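You operate a simulated robot arm through the tools that you are given. There is no shell and no other tool. Be economical: measure what you need, move in short steps, check, and stop when the job is done.

You run a simulated robot arm. Do the job below in one go: nothing can be reset, and whatever is moved stays where it is left.

TASK
Put the red spanner on top of the pink tag block.

The check looks at the end state, three seconds after you hand in, the way a careful person would. Anything else that was tipped, shoved, dropped, spilled or broken makes it a failure.

THE ROBOT
A 7-joint arm with a two-finger parallel gripper, fixed in place. Base frame: the origin is at the foot of the arm, x ahead of it, y to its left, z up; the work surface is at about z = 0. Units: cm, degrees, N and s.
With the tool pointing down near the work surface it reaches from about 24 to 62 cm from the base axis. Its first joint turns from -66.0 to 66.0 degrees. Payload 2.6 kg.
Tool frame: the origin (TCP) lies between the finger pads and is the grasp point; the fingertips stand 3 cm ahead of it; z points along the fingers, y is the line along which they close. The gripper opens to 9.4 cm. The fingers are 2.8 cm wide and 1 cm thick; the gripper's body (5 by 9.6 cm) begins 5.5 cm behind the TCP.
Orientation is that of the tool frame in the base frame, as a unit quaternion [x, y, z, w]. With the fingers straight down and closing along the base's y, the tool's x points along the base's -x, its y along +y and its z along -z.

THE INTERFACE
- The arm moves only by the tool nudge_tool. Its argument "plan" is one flat list of numbers, 7 for each row, row after row: the shift along the base's x, y, z in mm, then the turn, a rotation vector about the base's x, y, z in rad, then the opening in per cent of the stroke, from 0 (shut) to 100 (fully open). In form: [x, y, z, rx, ry, rz, grip, x, y, z, rx, ry, rz, grip, ...]. A call has 1 to 12 rows; each row is the pose to reach, as a shift and turn from the pose commanded when the call began. Each row takes 0.2 s and may step no farther than 5 cm and 8.6 degrees from the row before; otherwise, or with a gripper value out of range, the whole call is refused. Where a pose cannot be reached the arm comes as near as it can. A force on the tool above 40 N (or 10 N above the force at the start of the call, whichever is more), or a blocked arm, ends the call early, and 0.2 s more pass. The fingers move at their own pace (about 7.2 cm/s each) and stop on an object; they squeeze with about 38 N. The grip force told is the motor's: it shows also when the fingers shut on nothing. Time passes only in rows, and 0.2 s behind the last, so rows that repeat a pose let the fingers close. It gives the time, the measured TCP pose, the force on the tool (base axes), the opening and the grip force at its end, in the units of the frame above (readings bear some noise), and new pictures: "show" is both (left out), scene, wrist or none.
- Cameras (640 x 400 px; columns grow to the right, rows downward): "scene" is fixed at [2.91, 42.8, 56.55]; the picture's right is [-0.83, -0.56, 0.00], its down [-0.32, 0.48, -0.82] and it looks along [0.45, -0.68, -0.57] (base axes); focal length 322 px, centre (320, 200). "wrist" rides on the gripper at [7.6, 1.4, -10.3] in the tool frame; the picture's right is [-0.18, 0.98, 0.00], its down [-0.75, -0.14, -0.64] and it looks along [-0.63, -0.12, 0.77] (tool axes); focal length 243 px, centre (320, 200). There is no depth. A picture from a camera that has moved, and an enlarged one, comes with that camera's place and axes in the base frame and with its lens.
- enlarge(camera, box): a new picture of the part [left, top, right, bottom] of that camera's present view, enlarged. The clock stands still meanwhile.
- hand_in(): hands the job in; it is judged then, once.

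Go step by step. Nothing tells you positions but the pictures and the camera data: compare them with the known pose of the tool, close in by small moves and look again before you grip or let go. The budget is 90 turns and 170 pictures, counting those below and the enlarged ones. Unless the task says otherwise, let go and move clear before handing in, and close with one line.

The tools are called after "Request:" as a command line: name --argument value ..., lists and objects as JSON in quotes. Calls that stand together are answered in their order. nudge_tool: Moves the arm, as the interface text tells. Its arguments: {"type":"object","properties":{"plan":{"type":"array","items":{"type":"number"}},"show":{"type":"string","enum":["both","scene","wrist","none"]}},"required":["plan"]} The other tools are called the same way: enlarge (camera, box) takes an enlarged picture of a part of a camera's view; hand_in () hands the job in.

At the start:

```text
t: 0.0
eef_pos: [38.16, 5.61, 28.53]
orientation: [0.0, 1.0, 0.0, 0.0]
contact_force: [-0.9, 0.5, 0.5]
opening: 9.4
gripper_force: 0.1
```

scene: 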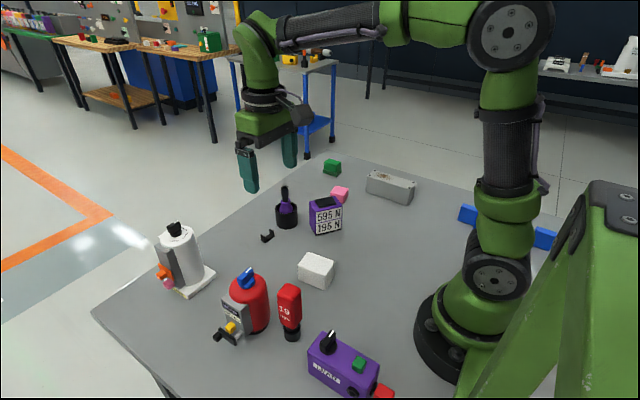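
wrist: 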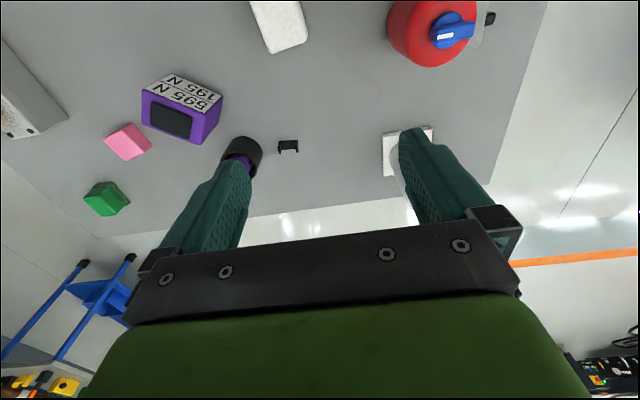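

I see a table with several objects, but the red spanner isn't obvious yet; the pink block sits behind the purple block. I'll enlarge parts of the scene to identify them.

Request:
enlarge --camera "scene" --box '[200, 240, 400, 400]'

Request:
enlarge --camera "scene" --box '[240, 140, 440, 265]'

Request:
enlarge --camera "scene" --box '[130, 200, 330, 325]'

```text
2.50 times, centred on (300, 320) of scene
camera zoom: at [2.91, 42.8, 56.55], right [-0.83, -0.56, 0.0], down [-0.32, 0.48, -0.82], along [0.45, -0.68, -0.57], focal length 805 px, centre (370, -100)
```

zoom: 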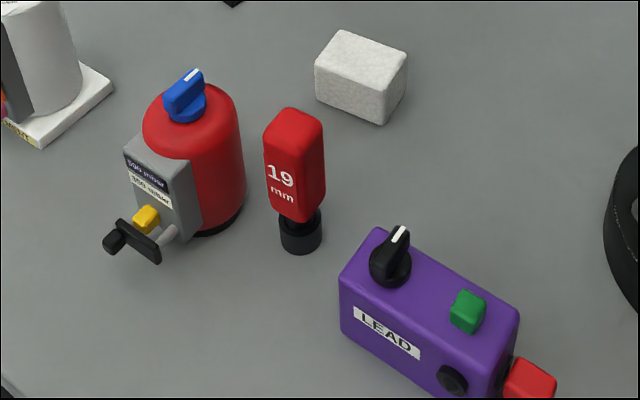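

```text
3.20 times, centred on (340, 202) of scene
camera zoom: at [2.91, 42.8, 56.55], right [-0.83, -0.56, 0.0], down [-0.32, 0.48, -0.82], along [0.45, -0.68, -0.57], focal length 1030 px, centre (256, 192)
```

zoom: 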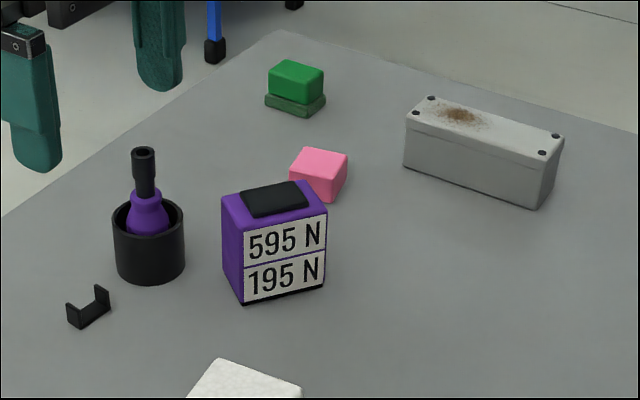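

```text
3.20 times, centred on (230, 262) of scene
camera zoom: at [2.91, 42.8, 56.55], right [-0.83, -0.56, 0.0], down [-0.32, 0.48, -0.82], along [0.45, -0.68, -0.57], focal length 1030 px, centre (608, 0)
```

zoom: 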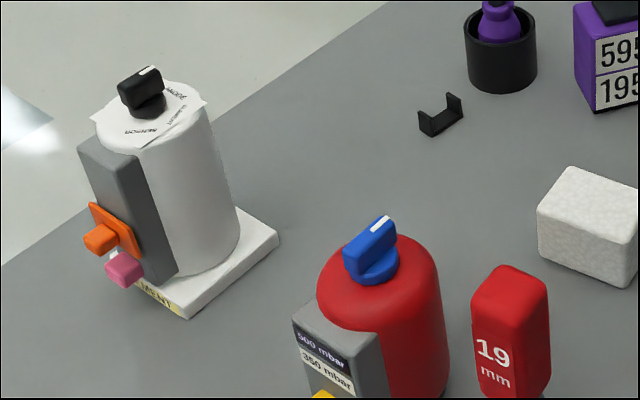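

The red "19 mm" tool standing on its black socket is the red spanner (about x 26.6, y 16.5, roughly 13 cm tall). The pink block is near (43, -29). I'll move above the spanner, staying high.

Request:
nudge_tool --plan '[-29, 27, -5, 0, 0, 0, 100, -58, 54, -10, 0, 0, 0, 100, -87, 82, -15, 0, 0, 0, 100, -116, 109, -20, 0, 0, 0, 100, -116, 109, -20, 0, 0, 0, 100]'

```text
t: 1.2
eef_pos: [26.37, 16.41, 26.84]
orientation: [0.0, 1.0, 0.0, 0.0]
contact_force: [-0.2, 0.7, -0.2]
opening: 9.4
gripper_force: 0.0
camera wrist: at [18.74, 17.91, 37.09], right [0.18, 0.98, 0.0], down [0.75, -0.14, 0.64], along [0.63, -0.12, -0.77], focal length 243 px, centre (320, 200)
```

scene: 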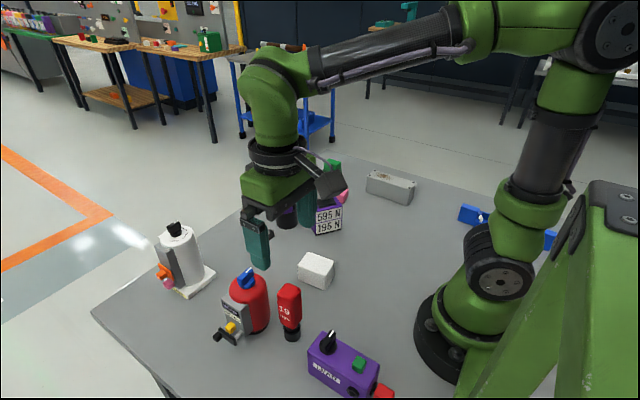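
wrist: 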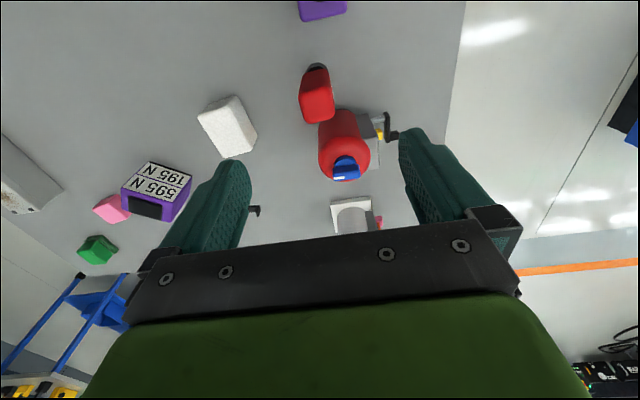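

The wrist view shows the spanner just ahead of the red cylinder. I'll enlarge to read its handle shape and orientation.

Request:
enlarge --camera "wrist" --box '[260, 40, 420, 140]'

Request:
enlarge --camera "scene" --box '[250, 260, 330, 350]'

Request:
enlarge --camera "wrist" --box '[60, 140, 220, 240]'

```text
4.00 times, centred on (340, 90) of wrist
camera zoom: at [18.74, 17.91, 37.09], right [0.18, 0.98, 0.0], down [0.75, -0.14, 0.64], along [0.63, -0.12, -0.77], focal length 970 px, centre (240, 640)
```

zoom: 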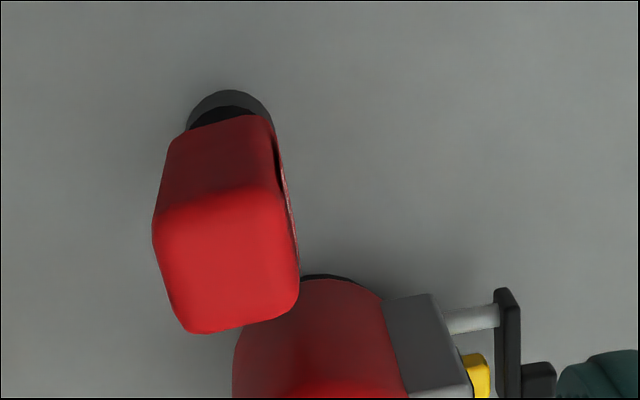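

```text
4.44 times, centred on (290, 305) of scene
camera zoom: at [2.91, 42.8, 56.55], right [-0.83, -0.56, 0.0], down [-0.32, 0.48, -0.82], along [0.45, -0.68, -0.57], focal length 1431 px, centre (453, -267)
```

zoom: 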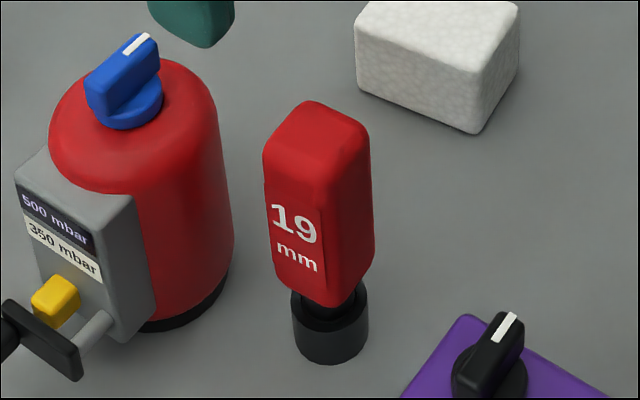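

```text
4.00 times, centred on (140, 190) of wrist
camera zoom: at [18.74, 17.91, 37.09], right [0.18, 0.98, 0.0], down [0.75, -0.14, 0.64], along [0.63, -0.12, -0.77], focal length 970 px, centre (1040, 240)
```

zoom: 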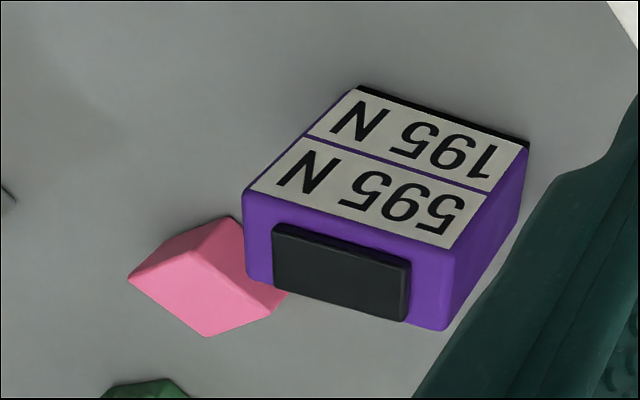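

The handle is a roughly 3×3 cm column nearly aligned with the base axes, centred about (27.0, 16.1). I'll align, half-close the gripper to 7 cm and go lower, keeping the tips above its top, to check.

Request:
nudge_tool --plan '[6, -3, -20, 0, 0, 0, 80, 6, -3, -50, 0, 0, 0, 75, 6, -3, -80, 0, 0, 0, 75, 6, -3, -80, 0, 0, 0, 75]'

```text
t: 2.2
eef_pos: [27.16, 16.25, 18.72]
orientation: [0.0, 1.0, 0.0, 0.0]
contact_force: [-0.6, -0.5, -0.3]
opening: 7.01
gripper_force: 0.1
camera wrist: at [19.52, 17.64, 28.85], right [0.18, 0.98, 0.0], down [0.75, -0.14, 0.64], along [0.63, -0.12, -0.77], focal length 243 px, centre (320, 200)
```

scene: 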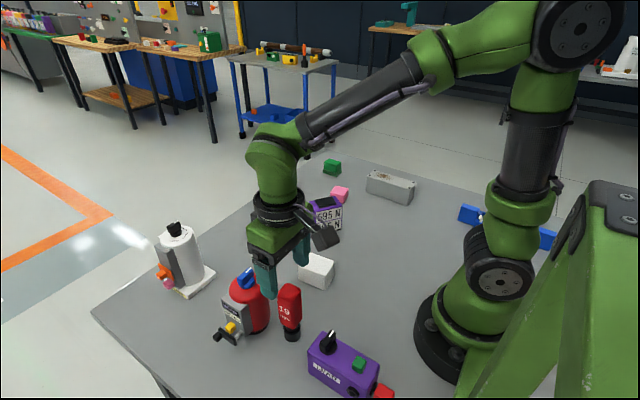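
wrist: 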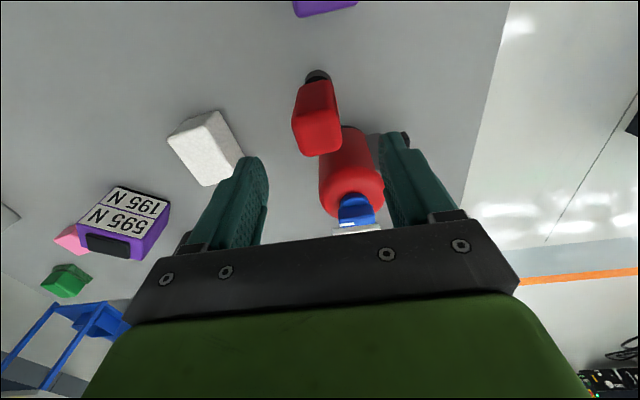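

The fingers straddle the spanner's line. I'll enlarge for a two-view height estimate.

Request:
enlarge --camera "wrist" --box '[240, 60, 400, 160]'

Request:
enlarge --camera "scene" --box '[210, 200, 350, 350]'

```text
4.00 times, centred on (320, 110) of wrist
camera zoom: at [19.52, 17.64, 28.85], right [0.18, 0.98, 0.0], down [0.75, -0.14, 0.64], along [0.63, -0.12, -0.77], focal length 970 px, centre (320, 560)
```

zoom: 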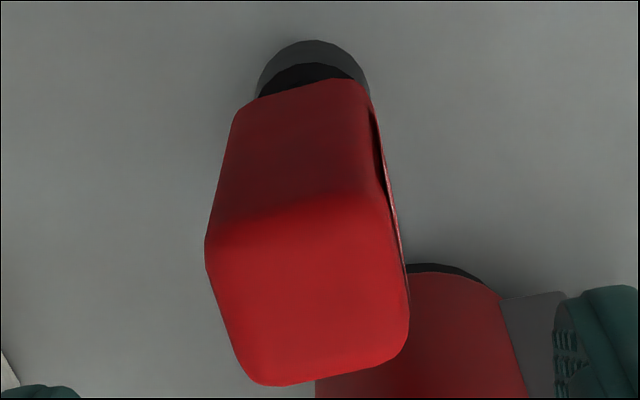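

```text
2.67 times, centred on (280, 275) of scene
camera zoom: at [2.91, 42.8, 56.55], right [-0.83, -0.56, 0.0], down [-0.32, 0.48, -0.82], along [0.45, -0.68, -0.57], focal length 858 px, centre (427, 0)
```

zoom: 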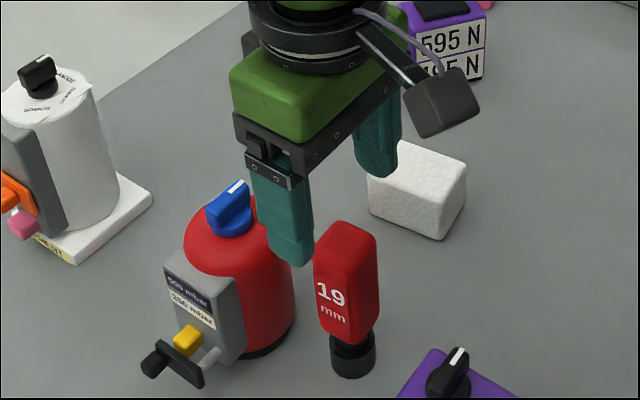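

Spanner top is at about z 11, centred about (27.4, 16.0), and the red cylinder stays ~3 cm clear of the fingers. I'll descend partway to z≈12 and look.

Request:
nudge_tool --plan '[2, -3, -20, 0, 0, 0, 65, 2, -3, -45, 0, 0, 0, 65, 2, -3, -67, 0, 0, 0, 65, 2, -3, -67, 0, 0, 0, 65]'

Request:
enlarge --camera "scene" --box '[210, 200, 350, 350]'

```text
t: 3.2
eef_pos: [27.38, 15.89, 12.12]
orientation: [0.0, 1.0, 0.0, 0.0]
contact_force: [0.0, 0.5, 0.5]
opening: 6.1
gripper_force: 0.1
camera wrist: at [19.76, 17.24, 22.37], right [0.18, 0.98, 0.0], down [0.75, -0.14, 0.64], along [0.63, -0.12, -0.77], focal length 243 px, centre (320, 200)
```

scene: 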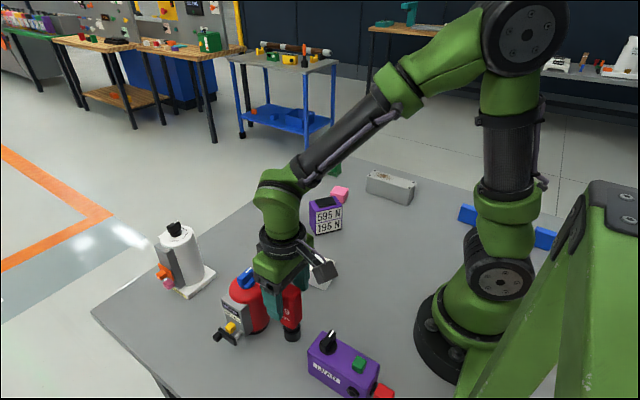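
wrist: 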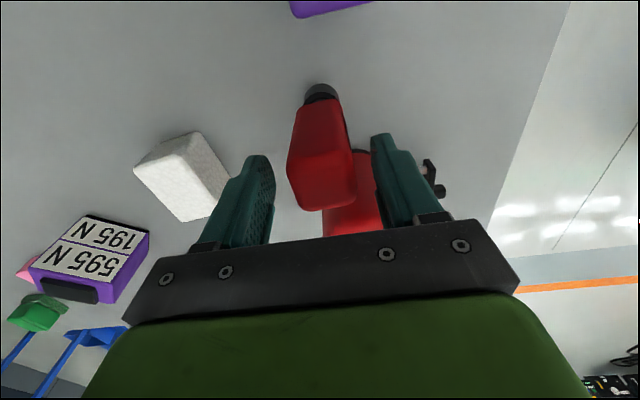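

```text
2.67 times, centred on (280, 275) of scene
camera zoom: at [2.91, 42.8, 56.55], right [-0.83, -0.56, 0.0], down [-0.32, 0.48, -0.82], along [0.45, -0.68, -0.57], focal length 858 px, centre (427, 0)
```

zoom: 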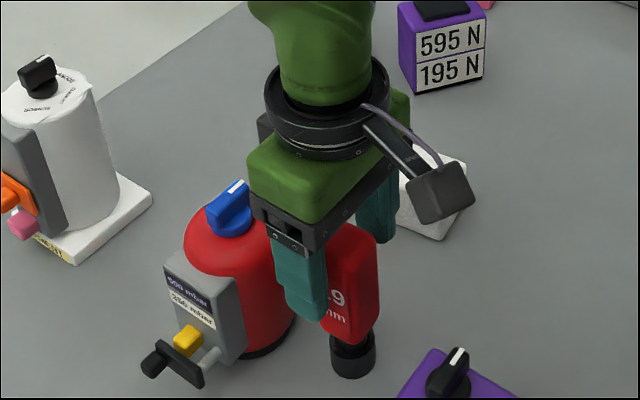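

The fingers are just around the handle's upper part. I'll enlarge the wrist view to refine x and top height.

Request:
enlarge --camera "wrist" --box '[240, 70, 440, 220]'

```text
2.67 times, centred on (340, 145) of wrist
camera zoom: at [19.76, 17.24, 22.37], right [0.18, 0.98, 0.0], down [0.75, -0.14, 0.64], along [0.63, -0.12, -0.77], focal length 647 px, centre (267, 347)
```

zoom: 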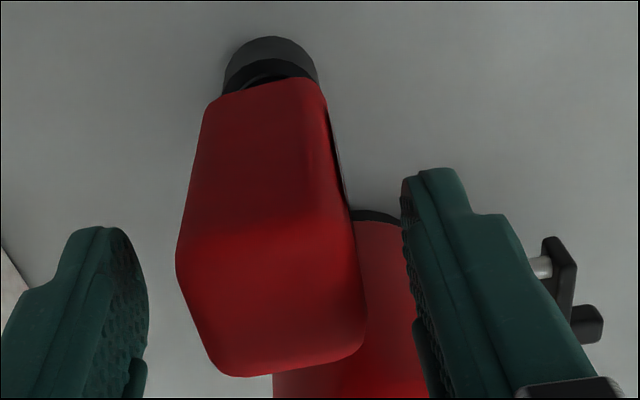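

The top is at z≈12 and the gripper is well centred (27.3, 16.0). I'll descend to z≈8.6 and close.

Request:
nudge_tool --plan '[-1, 1, -18, 0, 0, 0, 65, -1, 1, -35, 0, 0, 0, 65, -1, 1, -35, 0, 0, 0, 65, -1, 1, -35, 0, 0, 0, 30, -1, 1, -35, 0, 0, 0, 10, -1, 1, -35, 0, 0, 0, 0, -1, 1, -35, 0, 0, 0, 0]'

Request:
enlarge --camera "scene" --box '[210, 200, 350, 350]'

```text
t: 4.8
eef_pos: [27.07, 15.97, 8.72]
orientation: [-0.001, 1.0, -0.001, 0.0]
contact_force: [0.1, -0.5, 0.5]
opening: 3.9
gripper_force: 37.6
camera wrist: at [19.47, 17.45, 18.9], right [0.18, 0.98, 0.0], down [0.75, -0.14, 0.64], along [0.63, -0.12, -0.77], focal length 243 px, centre (320, 200)
```

scene: 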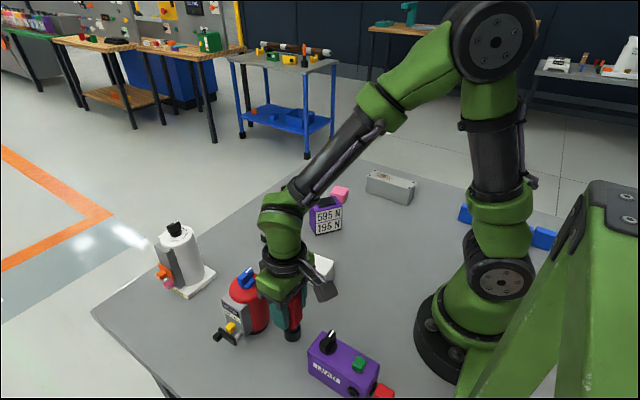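
wrist: 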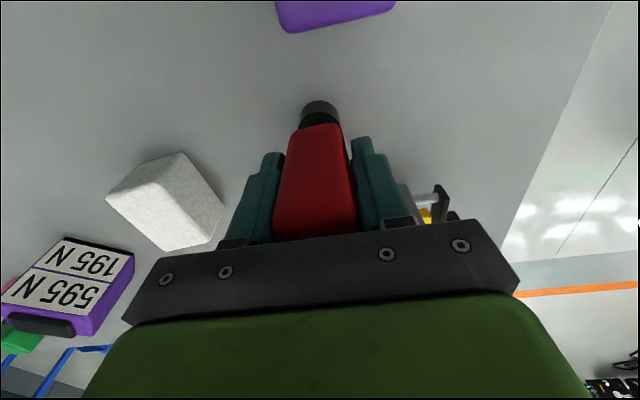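

```text
2.67 times, centred on (280, 275) of scene
camera zoom: at [2.91, 42.8, 56.55], right [-0.83, -0.56, 0.0], down [-0.32, 0.48, -0.82], along [0.45, -0.68, -0.57], focal length 858 px, centre (427, 0)
```

zoom: 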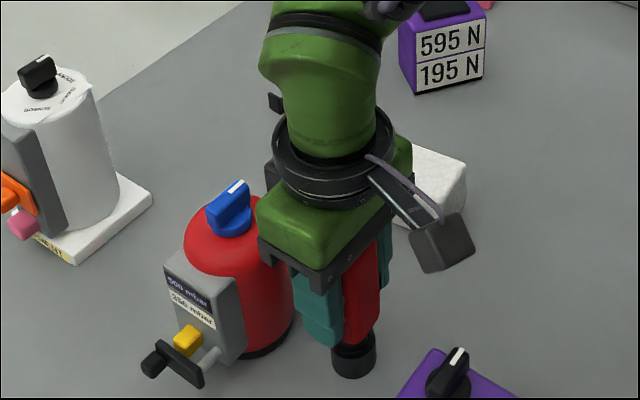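

The spanner is gripped (opening 3.9 cm, 38 N). I'll lift it straight up by 20 cm.

Request:
nudge_tool --plan '[0, 0, 15, 0, 0, 0, 0, 0, 0, 40, 0, 0, 0, 0, 0, 0, 80, 0, 0, 0, 0, 0, 0, 120, 0, 0, 0, 0, 0, 0, 160, 0, 0, 0, 0, 0, 0, 190, 0, 0, 0, 0, 0, 0, 200, 0, 0, 0, 0]'

```text
t: 6.4
eef_pos: [27.24, 15.65, 28.27]
orientation: [0.0, 1.0, 0.0, 0.0]
contact_force: [0.2, 0.9, -2.7]
opening: 3.87
gripper_force: 38.1
camera wrist: at [19.6, 17.21, 38.61], right [0.18, 0.98, 0.0], down [0.75, -0.14, 0.64], along [0.63, -0.12, -0.77], focal length 243 px, centre (320, 200)
```

scene: 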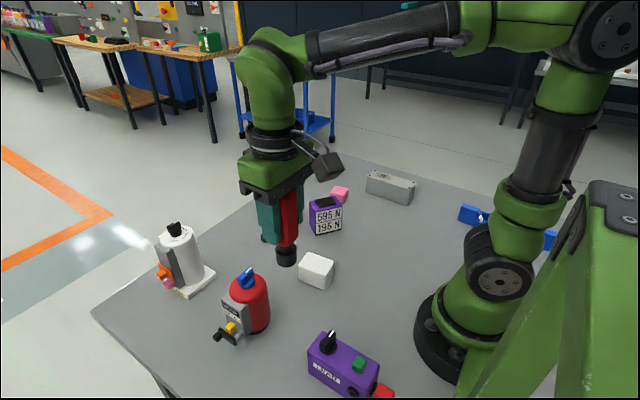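
wrist: 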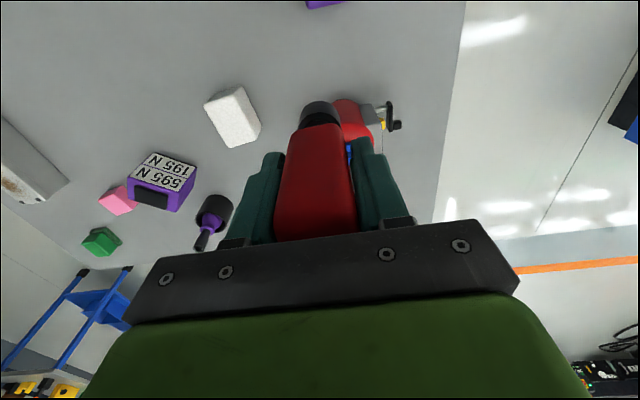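

Held firmly and everything else is undisturbed. I'll traverse high toward the pink block, stopping short of it for a clear wrist view.

Request:
nudge_tool --plan '[14, -37, 0, 0, 0, 0, 0, 27, -75, 0, 0, 0, 0, 0, 41, -112, 0, 0, 0, 0, 0, 55, -150, 0, 0, 0, 0, 0, 69, -187, 0, 0, 0, 0, 0, 82, -225, 0, 0, 0, 0, 0, 96, -262, 0, 0, 0, 0, 0, 110, -300, 0, 0, 0, 0, 0, 110, -300, 0, 0, 0, 0, 0]'

Request:
enlarge --camera "wrist" --box '[100, 40, 340, 240]'

Request:
enlarge --camera "scene" --box '[290, 150, 390, 250]'

```text
t: 8.4
eef_pos: [38.33, -14.35, 28.45]
orientation: [0.0, 1.0, 0.0, 0.0]
contact_force: [0.1, 0.5, -2.5]
opening: 3.79
gripper_force: 37.8
camera wrist: at [30.65, -12.73, 38.74], right [0.18, 0.98, 0.0], down [0.75, -0.14, 0.64], along [0.63, -0.12, -0.77], focal length 243 px, centre (320, 200)
```

scene: 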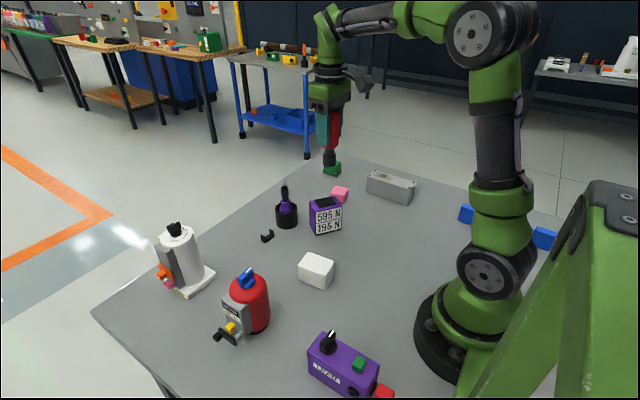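
wrist: 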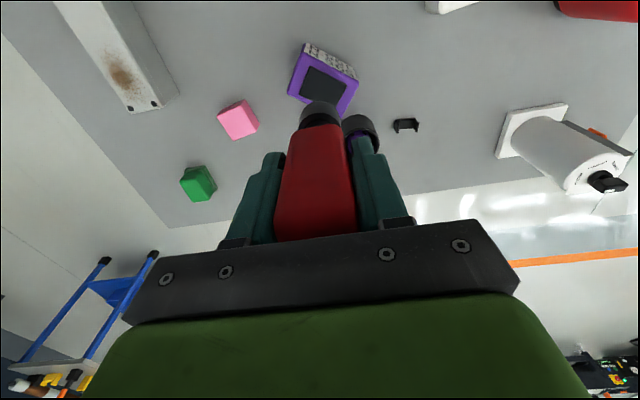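

```text
2.00 times, centred on (220, 140) of wrist
camera zoom: at [30.65, -12.73, 38.74], right [0.18, 0.98, 0.0], down [0.75, -0.14, 0.64], along [0.63, -0.12, -0.77], focal length 485 px, centre (520, 320)
```

zoom: 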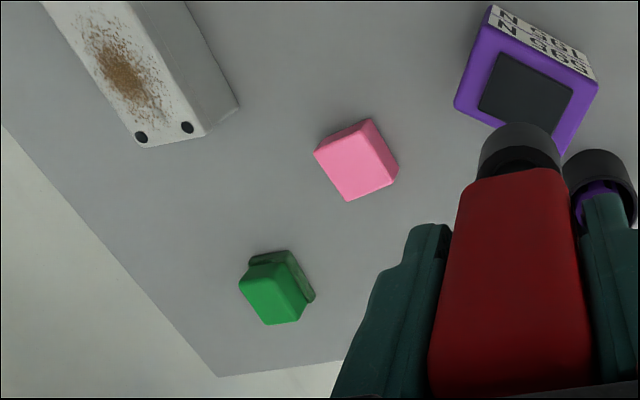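

```text
4.00 times, centred on (340, 200) of scene
camera zoom: at [2.91, 42.8, 56.55], right [-0.83, -0.56, 0.0], down [-0.32, 0.48, -0.82], along [0.45, -0.68, -0.57], focal length 1288 px, centre (240, 200)
```

zoom: 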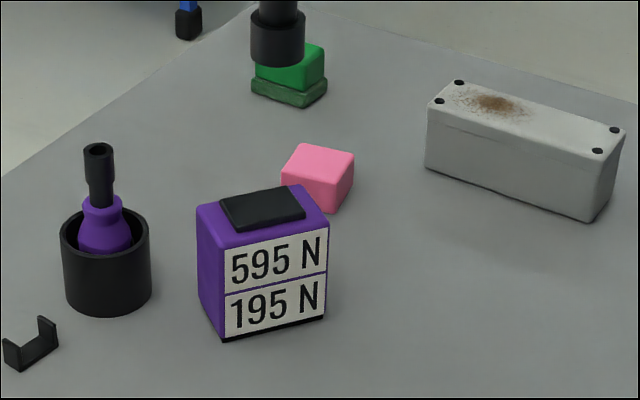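

The pink block is free-standing with a flat ~4 cm top, centred about (42.5, -27.5), about 3.5 cm high. I'll go above it at z≈20 (socket bottom ≈ 11).

Request:
nudge_tool --plan '[11, -33, 0, 0, 0, 0, 0, 21, -66, 0, 0, 0, 0, 0, 32, -99, 0, 0, 0, 0, 0, 42, -132, 0, 0, 0, 0, 0, 42, -132, -35, 0, 0, 0, 0, 42, -132, -70, 0, 0, 0, 0, 42, -132, -85, 0, 0, 0, 0, 42, -132, -85, 0, 0, 0, 0]'

Request:
enlarge --camera "wrist" --box '[240, 40, 400, 140]'

Request:
enlarge --camera "scene" --box '[290, 110, 390, 240]'

```text
t: 10.2
eef_pos: [42.37, -27.12, 19.65]
orientation: [0.001, 1.0, 0.001, 0.0]
contact_force: [-0.4, 0.1, -2.7]
opening: 3.8
gripper_force: 38.2
camera wrist: at [34.69, -25.64, 29.95], right [0.18, 0.98, 0.0], down [0.75, -0.14, 0.64], along [0.63, -0.12, -0.77], focal length 243 px, centre (320, 200)
```

scene: 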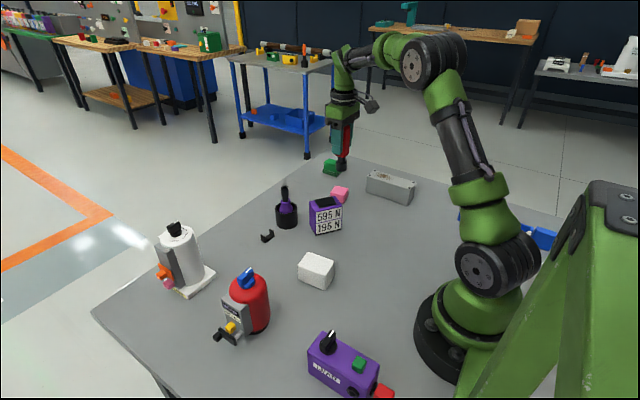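
wrist: 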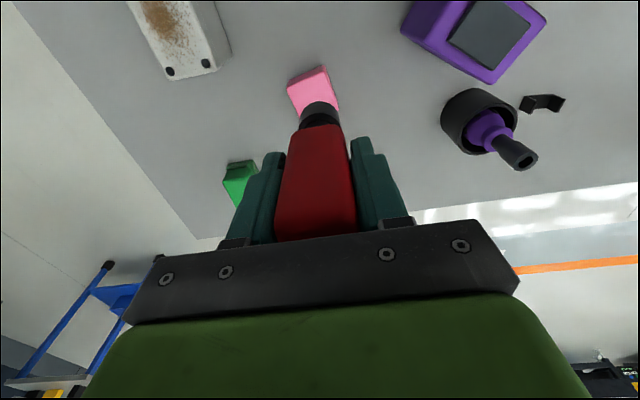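

```text
4.00 times, centred on (320, 90) of wrist
camera zoom: at [34.69, -25.64, 29.95], right [0.18, 0.98, 0.0], down [0.75, -0.14, 0.64], along [0.63, -0.12, -0.77], focal length 970 px, centre (320, 640)
```

zoom: 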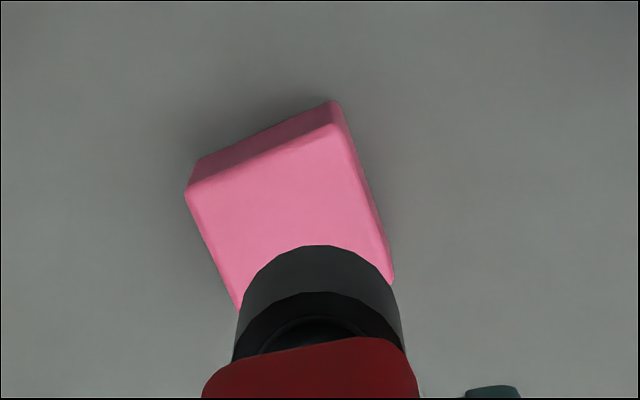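

```text
3.08 times, centred on (340, 175) of scene
camera zoom: at [2.91, 42.8, 56.55], right [-0.83, -0.56, 0.0], down [-0.32, 0.48, -0.82], along [0.45, -0.68, -0.57], focal length 990 px, centre (258, 277)
```

zoom: 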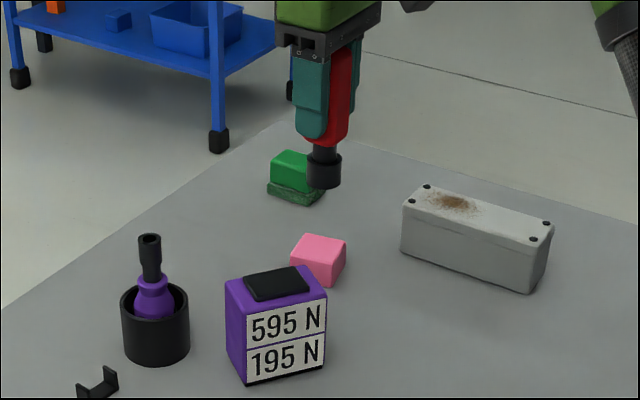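

Socket centre is under the TCP (42.4, -27.1) and the block top is centred about (42.6, -27.8). I'll shift by 2 / -7 mm and descend to ~1.5 cm above it.

Request:
nudge_tool --plan '[2, -7, -10, 0, 0, 0, 0, 2, -7, -30, 0, 0, 0, 0, 2, -7, -50, 0, 0, 0, 0, 2, -7, -57, 0, 0, 0, 0, 2, -7, -57, 0, 0, 0, 0]'

Request:
enlarge --camera "wrist" --box '[240, 40, 400, 140]'

Request:
enlarge --camera "scene" --box '[300, 140, 380, 220]'

```text
t: 11.4
eef_pos: [42.75, -27.99, 14.1]
orientation: [0.0, 1.0, 0.0, 0.0]
contact_force: [0.7, -0.7, -3.0]
opening: 3.82
gripper_force: 38.7
camera wrist: at [35.01, -26.46, 24.39], right [0.18, 0.98, 0.0], down [0.75, -0.14, 0.64], along [0.63, -0.12, -0.77], focal length 243 px, centre (320, 200)
```

scene: 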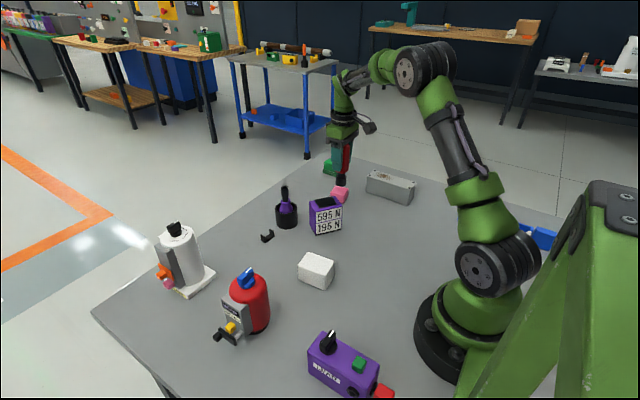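
wrist: 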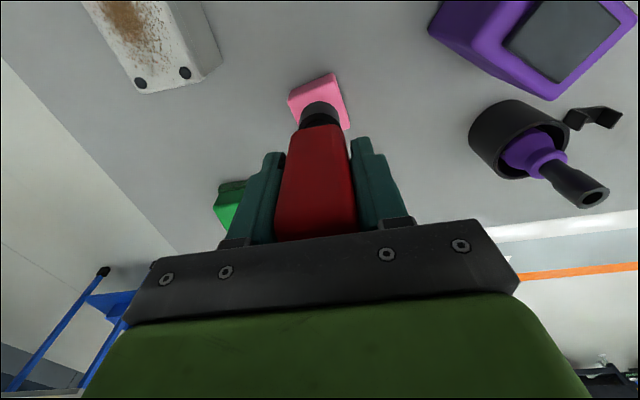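

```text
4.00 times, centred on (320, 90) of wrist
camera zoom: at [35.01, -26.46, 24.39], right [0.18, 0.98, 0.0], down [0.75, -0.14, 0.64], along [0.63, -0.12, -0.77], focal length 970 px, centre (320, 640)
```

zoom: 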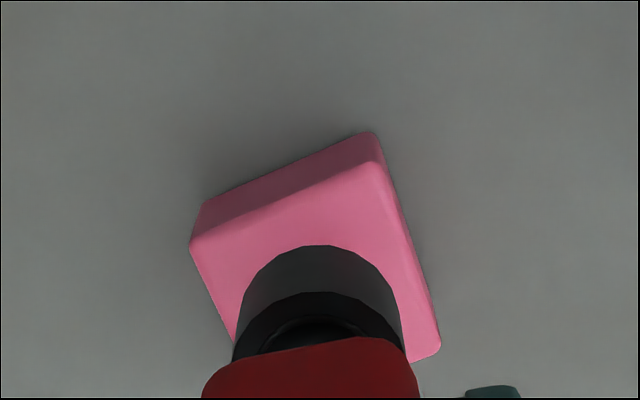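

```text
5.00 times, centred on (340, 180) of scene
camera zoom: at [2.91, 42.8, 56.55], right [-0.83, -0.56, 0.0], down [-0.32, 0.48, -0.82], along [0.45, -0.68, -0.57], focal length 1610 px, centre (220, 300)
```

zoom: 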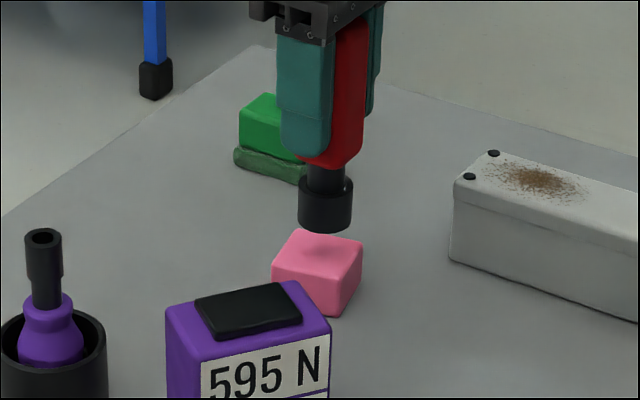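

Socket and block centre agree within about 1–2 mm. I'll lower 14 mm slowly and check for contact.

Request:
nudge_tool --plan '[-1, 0, -6, 0, 0, 0, 0, -1, 0, -11, 0, 0, 0, 0, -1, 0, -14, 0, 0, 0, 0, -1, 0, -14, 0, 0, 0, 0]' --show "none"

Request:
enlarge --camera "wrist" --box '[240, 60, 400, 160]'

Request:
enlarge --camera "scene" --box '[315, 160, 365, 210]'

```text
t: 12.4
eef_pos: [42.5, -27.92, 12.76]
orientation: [0.0, 1.0, 0.0, -0.001]
contact_force: [-0.5, -0.3, -2.6]
opening: 3.81
gripper_force: 38.0
```

```text
4.00 times, centred on (320, 110) of wrist
camera zoom: at [34.93, -26.47, 23.01], right [0.18, 0.98, 0.0], down [0.75, -0.14, 0.64], along [0.63, -0.12, -0.77], focal length 970 px, centre (320, 560)
```

zoom: 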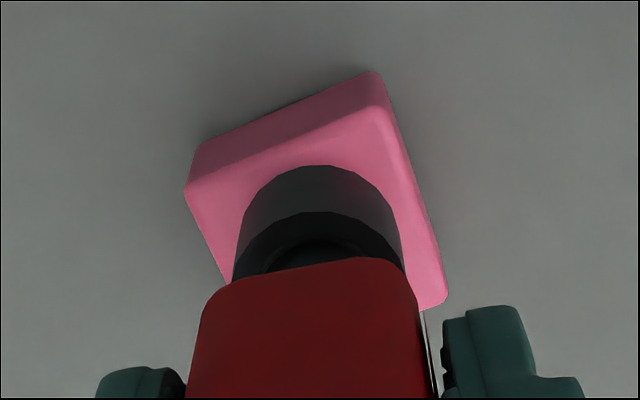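

```text
8.00 times, centred on (340, 185) of scene
camera zoom: at [2.91, 42.8, 56.55], right [-0.83, -0.56, 0.0], down [-0.32, 0.48, -0.82], along [0.45, -0.68, -0.57], focal length 2575 px, centre (160, 320)
```

zoom: 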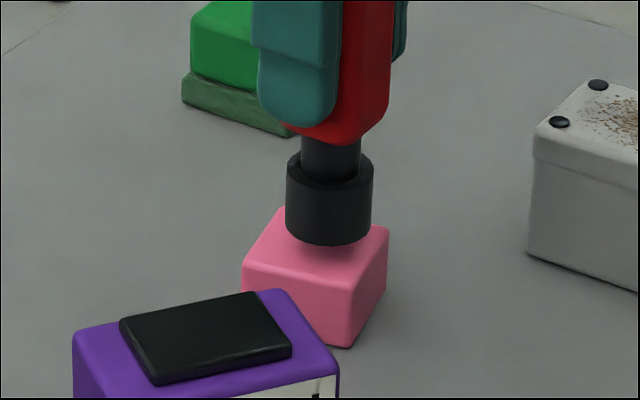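

The scene view puts the socket a few millimetres toward the base from the block's centre, and the gap at about 8 mm. I'll correct by +3 / +1 mm, lower 5 mm more and recheck.

Request:
nudge_tool --plan '[3, 1, 0, 0, 0, 0, 0, 3, 1, -3, 0, 0, 0, 0, 3, 1, -5, 0, 0, 0, 0, 3, 1, -5, 0, 0, 0, 0]' --show "none"

Request:
enlarge --camera "wrist" --box '[240, 60, 400, 160]'

Request:
enlarge --camera "scene" --box '[315, 160, 365, 210]'

```text
t: 13.4
eef_pos: [42.95, -27.92, 12.18]
orientation: [0.0, 1.0, 0.0, 0.0]
contact_force: [0.5, -0.3, -3.3]
opening: 3.81
gripper_force: 37.7
```

```text
4.00 times, centred on (320, 110) of wrist
camera zoom: at [35.2, -26.37, 22.5], right [0.18, 0.98, 0.0], down [0.75, -0.14, 0.64], along [0.63, -0.12, -0.77], focal length 970 px, centre (320, 560)
```

zoom: 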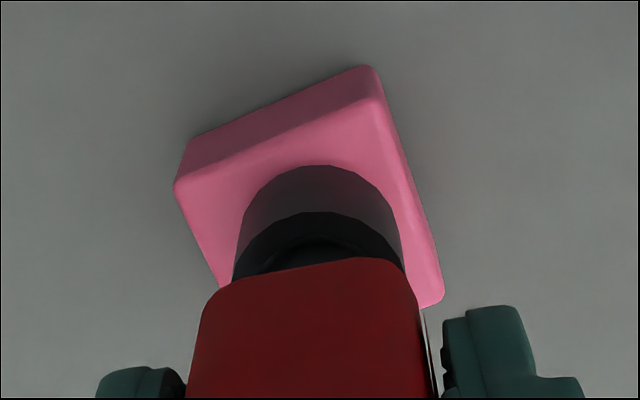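

```text
8.00 times, centred on (340, 185) of scene
camera zoom: at [2.91, 42.8, 56.55], right [-0.83, -0.56, 0.0], down [-0.32, 0.48, -0.82], along [0.45, -0.68, -0.57], focal length 2575 px, centre (160, 320)
```

zoom: 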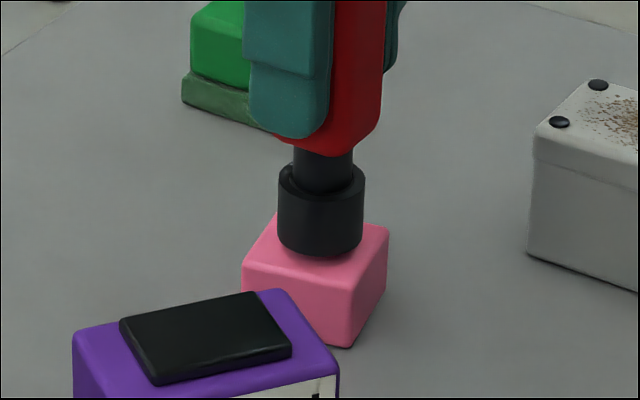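

Alignment is good in both views and there's no contact yet. I'll lower a few mm more in fine steps and watch the force.

Request:
nudge_tool --plan '[0, 0, -1, 0, 0, 0, 0, 0, 0, -2, 0, 0, 0, 0, 0, 0, -2, 0, 0, 0, 0]' --show "none"

Request:
enlarge --camera "scene" --box '[315, 160, 365, 210]'

```text
t: 14.2
eef_pos: [42.89, -27.83, 12.07]
orientation: [-0.001, 1.0, 0.0, 0.0]
contact_force: [-0.4, 0.0, -2.7]
opening: 3.8
gripper_force: 37.8
```

```text
8.00 times, centred on (340, 185) of scene
camera zoom: at [2.91, 42.8, 56.55], right [-0.83, -0.56, 0.0], down [-0.32, 0.48, -0.82], along [0.45, -0.68, -0.57], focal length 2575 px, centre (160, 320)
```

zoom: 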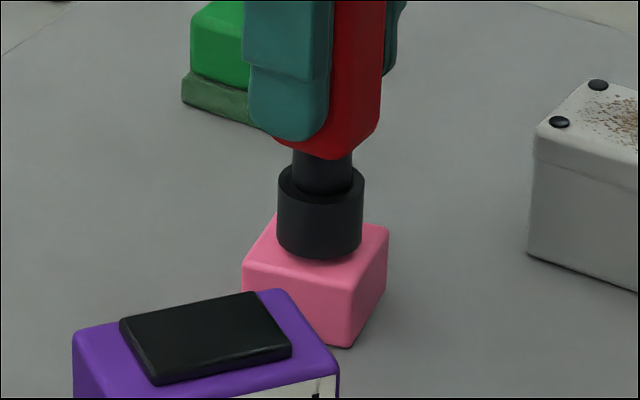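

No contact yet; the load is still only the spanner's weight. I'll continue lowering by 1 mm increments.

Request:
nudge_tool --plan '[0, 0, -1, 0, 0, 0, 0, 0, 0, -2, 0, 0, 0, 0, 0, 0, -2, 0, 0, 0, 0]' --show "none"

Request:
enlarge --camera "scene" --box '[315, 160, 365, 210]'

```text
t: 15.0
eef_pos: [42.89, -27.73, 11.88]
orientation: [0.0, 1.0, 0.001, 0.0]
contact_force: [0.0, -0.2, -2.2]
opening: 3.81
gripper_force: 37.8
```

```text
8.00 times, centred on (340, 185) of scene
camera zoom: at [2.91, 42.8, 56.55], right [-0.83, -0.56, 0.0], down [-0.32, 0.48, -0.82], along [0.45, -0.68, -0.57], focal length 2575 px, centre (160, 320)
```

zoom: 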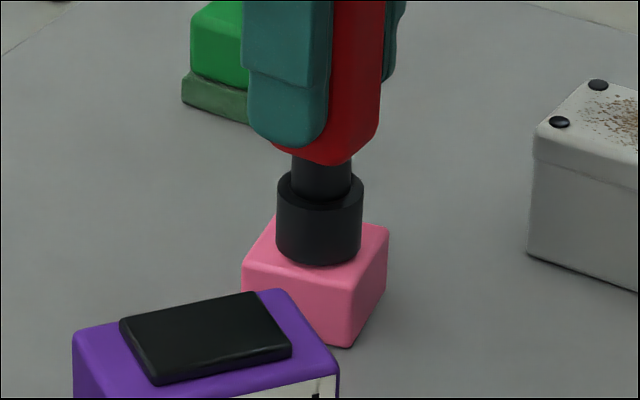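

Very close, but still no force change. Continuing in 1 mm steps.

Request:
nudge_tool --plan '[0, 0, -1, 0, 0, 0, 0, 0, 0, -1, 0, 0, 0, 0]' --show "none"

```text
t: 15.6
eef_pos: [42.86, -27.62, 11.83]
orientation: [0.0, 1.0, -0.001, 0.0]
contact_force: [-0.5, 0.7, -3.1]
opening: 3.81
gripper_force: 38.0
```

Request:
nudge_tool --plan '[0, 0, -1, 0, 0, 0, 0, 0, 0, -1, 0, 0, 0, 0]' --show "none"

Request:
enlarge --camera "scene" --box '[315, 160, 365, 210]'

Request:
enlarge --camera "wrist" --box '[240, 60, 400, 160]'

```text
t: 16.2
eef_pos: [42.64, -27.81, 11.65]
orientation: [0.0, 1.0, 0.0, 0.001]
contact_force: [0.9, 0.3, -2.7]
opening: 3.84
gripper_force: 37.8
```

```text
8.00 times, centred on (340, 185) of scene
camera zoom: at [2.91, 42.8, 56.55], right [-0.83, -0.56, 0.0], down [-0.32, 0.48, -0.82], along [0.45, -0.68, -0.57], focal length 2575 px, centre (160, 320)
```

zoom: 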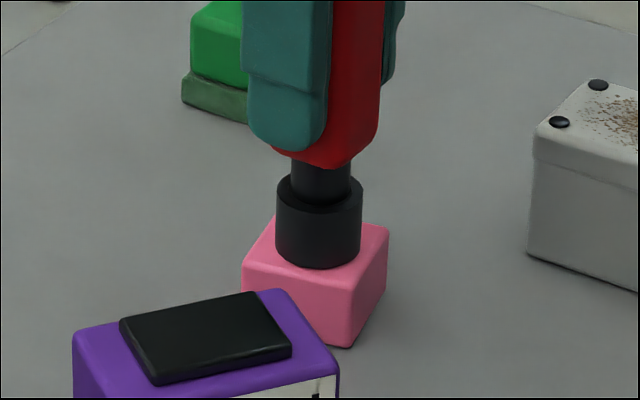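

```text
4.00 times, centred on (320, 110) of wrist
camera zoom: at [35.23, -26.3, 22.01], right [0.18, 0.98, 0.0], down [0.75, -0.14, 0.64], along [0.63, -0.12, -0.77], focal length 970 px, centre (320, 560)
```

zoom: 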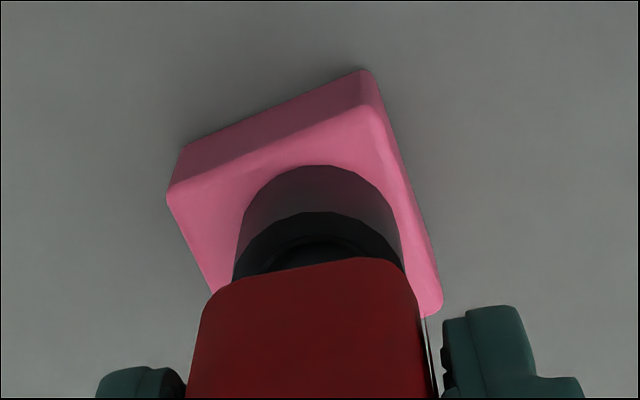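

Both views suggest the socket is ~3 mm too far toward +y now. Not in contact yet, so I'll shift -3 mm in y (with a tiny lift), and check.

Request:
nudge_tool --plan '[0, 0, 2, 0, 0, 0, 0, 1, -3, 2, 0, 0, 0, 0, 1, -3, 0, 0, 0, 0, 0, 1, -3, -1, 0, 0, 0, 0, 1, -3, -1, 0, 0, 0, 0]' --show "none"

Request:
enlarge --camera "scene" --box '[315, 160, 365, 210]'

Request:
enlarge --camera "wrist" --box '[240, 60, 400, 160]'

```text
t: 17.4
eef_pos: [42.97, -28.11, 11.73]
orientation: [0.001, 1.0, 0.0, -0.001]
contact_force: [0.3, -0.7, -2.8]
opening: 3.8
gripper_force: 38.3
```

```text
8.00 times, centred on (340, 185) of scene
camera zoom: at [2.91, 42.8, 56.55], right [-0.83, -0.56, 0.0], down [-0.32, 0.48, -0.82], along [0.45, -0.68, -0.57], focal length 2575 px, centre (160, 320)
```

zoom: 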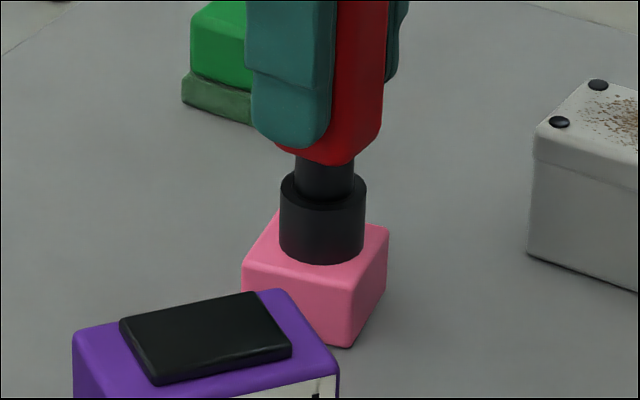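

```text
4.00 times, centred on (320, 110) of wrist
camera zoom: at [35.29, -26.68, 21.92], right [0.18, 0.98, 0.0], down [0.75, -0.14, 0.64], along [0.63, -0.12, -0.77], focal length 970 px, centre (320, 560)
```

zoom: 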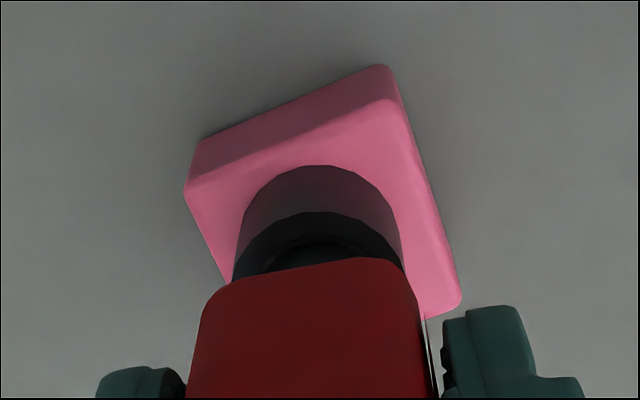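

Now centred laterally in the wrist view. Continuing down in small steps until contact.

Request:
nudge_tool --plan '[1, 0, -1, 0, 0, 0, 0, 1, 0, -2, 0, 0, 0, 0, 1, 0, -2, 0, 0, 0, 0]' --show "none"

Request:
enlarge --camera "scene" --box '[315, 160, 365, 210]'

```text
t: 18.2
eef_pos: [43.06, -28.09, 11.68]
orientation: [0.0, 1.0, 0.001, 0.001]
contact_force: [-9.0, 5.2, 21.4]
opening: 3.81
gripper_force: 38.1
```

```text
8.00 times, centred on (340, 185) of scene
camera zoom: at [2.9, 42.81, 56.55], right [-0.83, -0.56, 0.0], down [-0.32, 0.48, -0.82], along [0.45, -0.68, -0.57], focal length 2575 px, centre (160, 320)
```

zoom: 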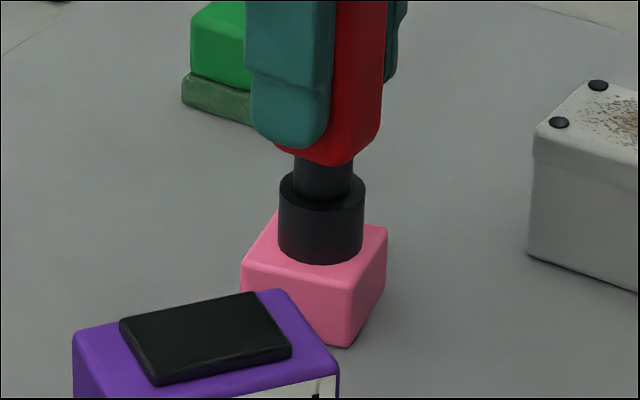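

Contact made (about 24 N). I'll relieve the pressure by 1 mm, then check the force.

Request:
nudge_tool --plan '[0, 0, 0.5, 0, 0, 0, 0, 0, 0, 0.8, 0, 0, 0, 0, 0, 0, 0.8, 0, 0, 0, 0]' --show "none"

Request:
enlarge --camera "wrist" --box '[240, 60, 400, 160]'

```text
t: 19.0
eef_pos: [43.01, -28.16, 11.58]
orientation: [0.0, 1.0, -0.002, 0.002]
contact_force: [5.5, -2.9, 10.6]
opening: 3.8
gripper_force: 38.4
```

```text
4.00 times, centred on (320, 110) of wrist
camera zoom: at [35.32, -26.68, 21.85], right [0.18, 0.98, 0.0], down [0.75, -0.14, 0.64], along [0.63, -0.12, -0.76], focal length 970 px, centre (320, 560)
```

zoom: 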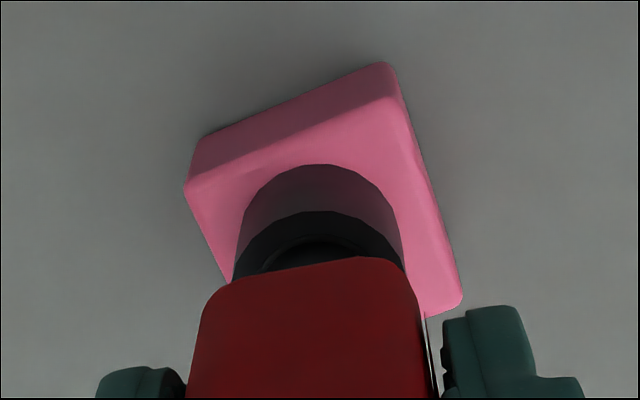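

Pressure is down and the socket sits well inside the block's top. I'll relieve slightly more and open the fingers gradually.

Request:
nudge_tool --plan '[0, 0, 0.5, 0, 0, 0, 0, 0, 0, 0.5, 0, 0, 0, 0, 0, 0, 0.5, 0, 0, 0, 42, 0, 0, 0.5, 0, 0, 0, 44, 0, 0, 0.5, 0, 0, 0, 48, 0, 0, 0.5, 0, 0, 0, 54, 0, 0, 0.5, 0, 0, 0, 62, 0, 0, 0.5, 0, 0, 0, 62]'

Request:
enlarge --camera "scene" --box '[300, 130, 380, 210]'

```text
t: 20.8
eef_pos: [43.02, -28.2, 11.63]
orientation: [0.0, 1.0, 0.001, 0.0]
contact_force: [0.2, 0.1, -0.5]
opening: 5.82
gripper_force: 0.0
camera wrist: at [35.3, -26.68, 21.85], right [0.18, 0.98, 0.0], down [0.75, -0.14, 0.64], along [0.63, -0.12, -0.77], focal length 243 px, centre (320, 200)
```

scene: 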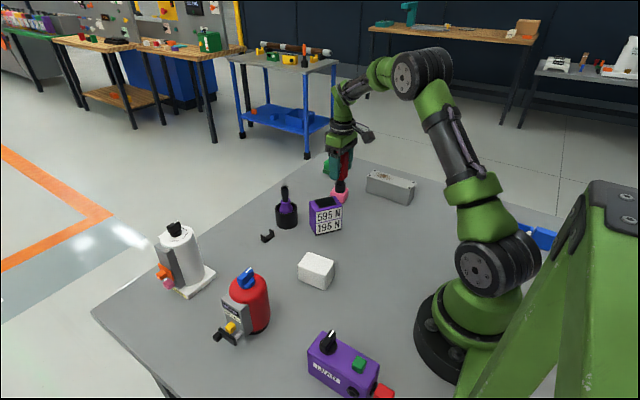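
wrist: 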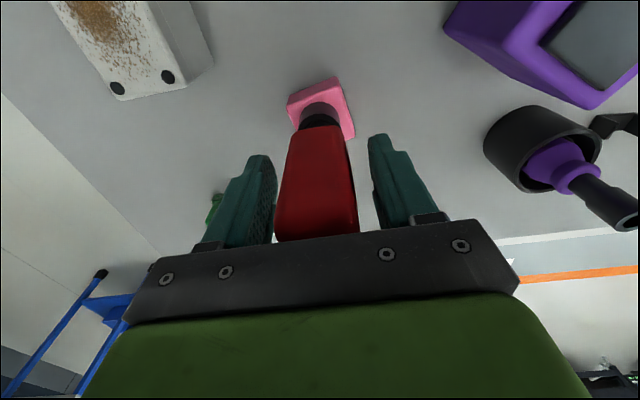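

```text
5.00 times, centred on (340, 170) of scene
camera zoom: at [2.91, 42.8, 56.55], right [-0.83, -0.56, 0.0], down [-0.32, 0.48, -0.82], along [0.45, -0.68, -0.57], focal length 1610 px, centre (220, 350)
```

zoom: 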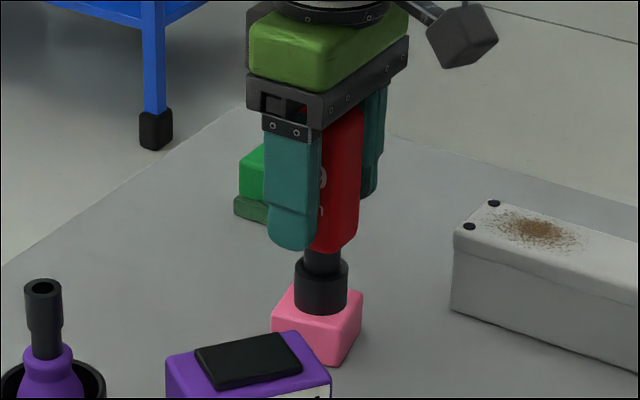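

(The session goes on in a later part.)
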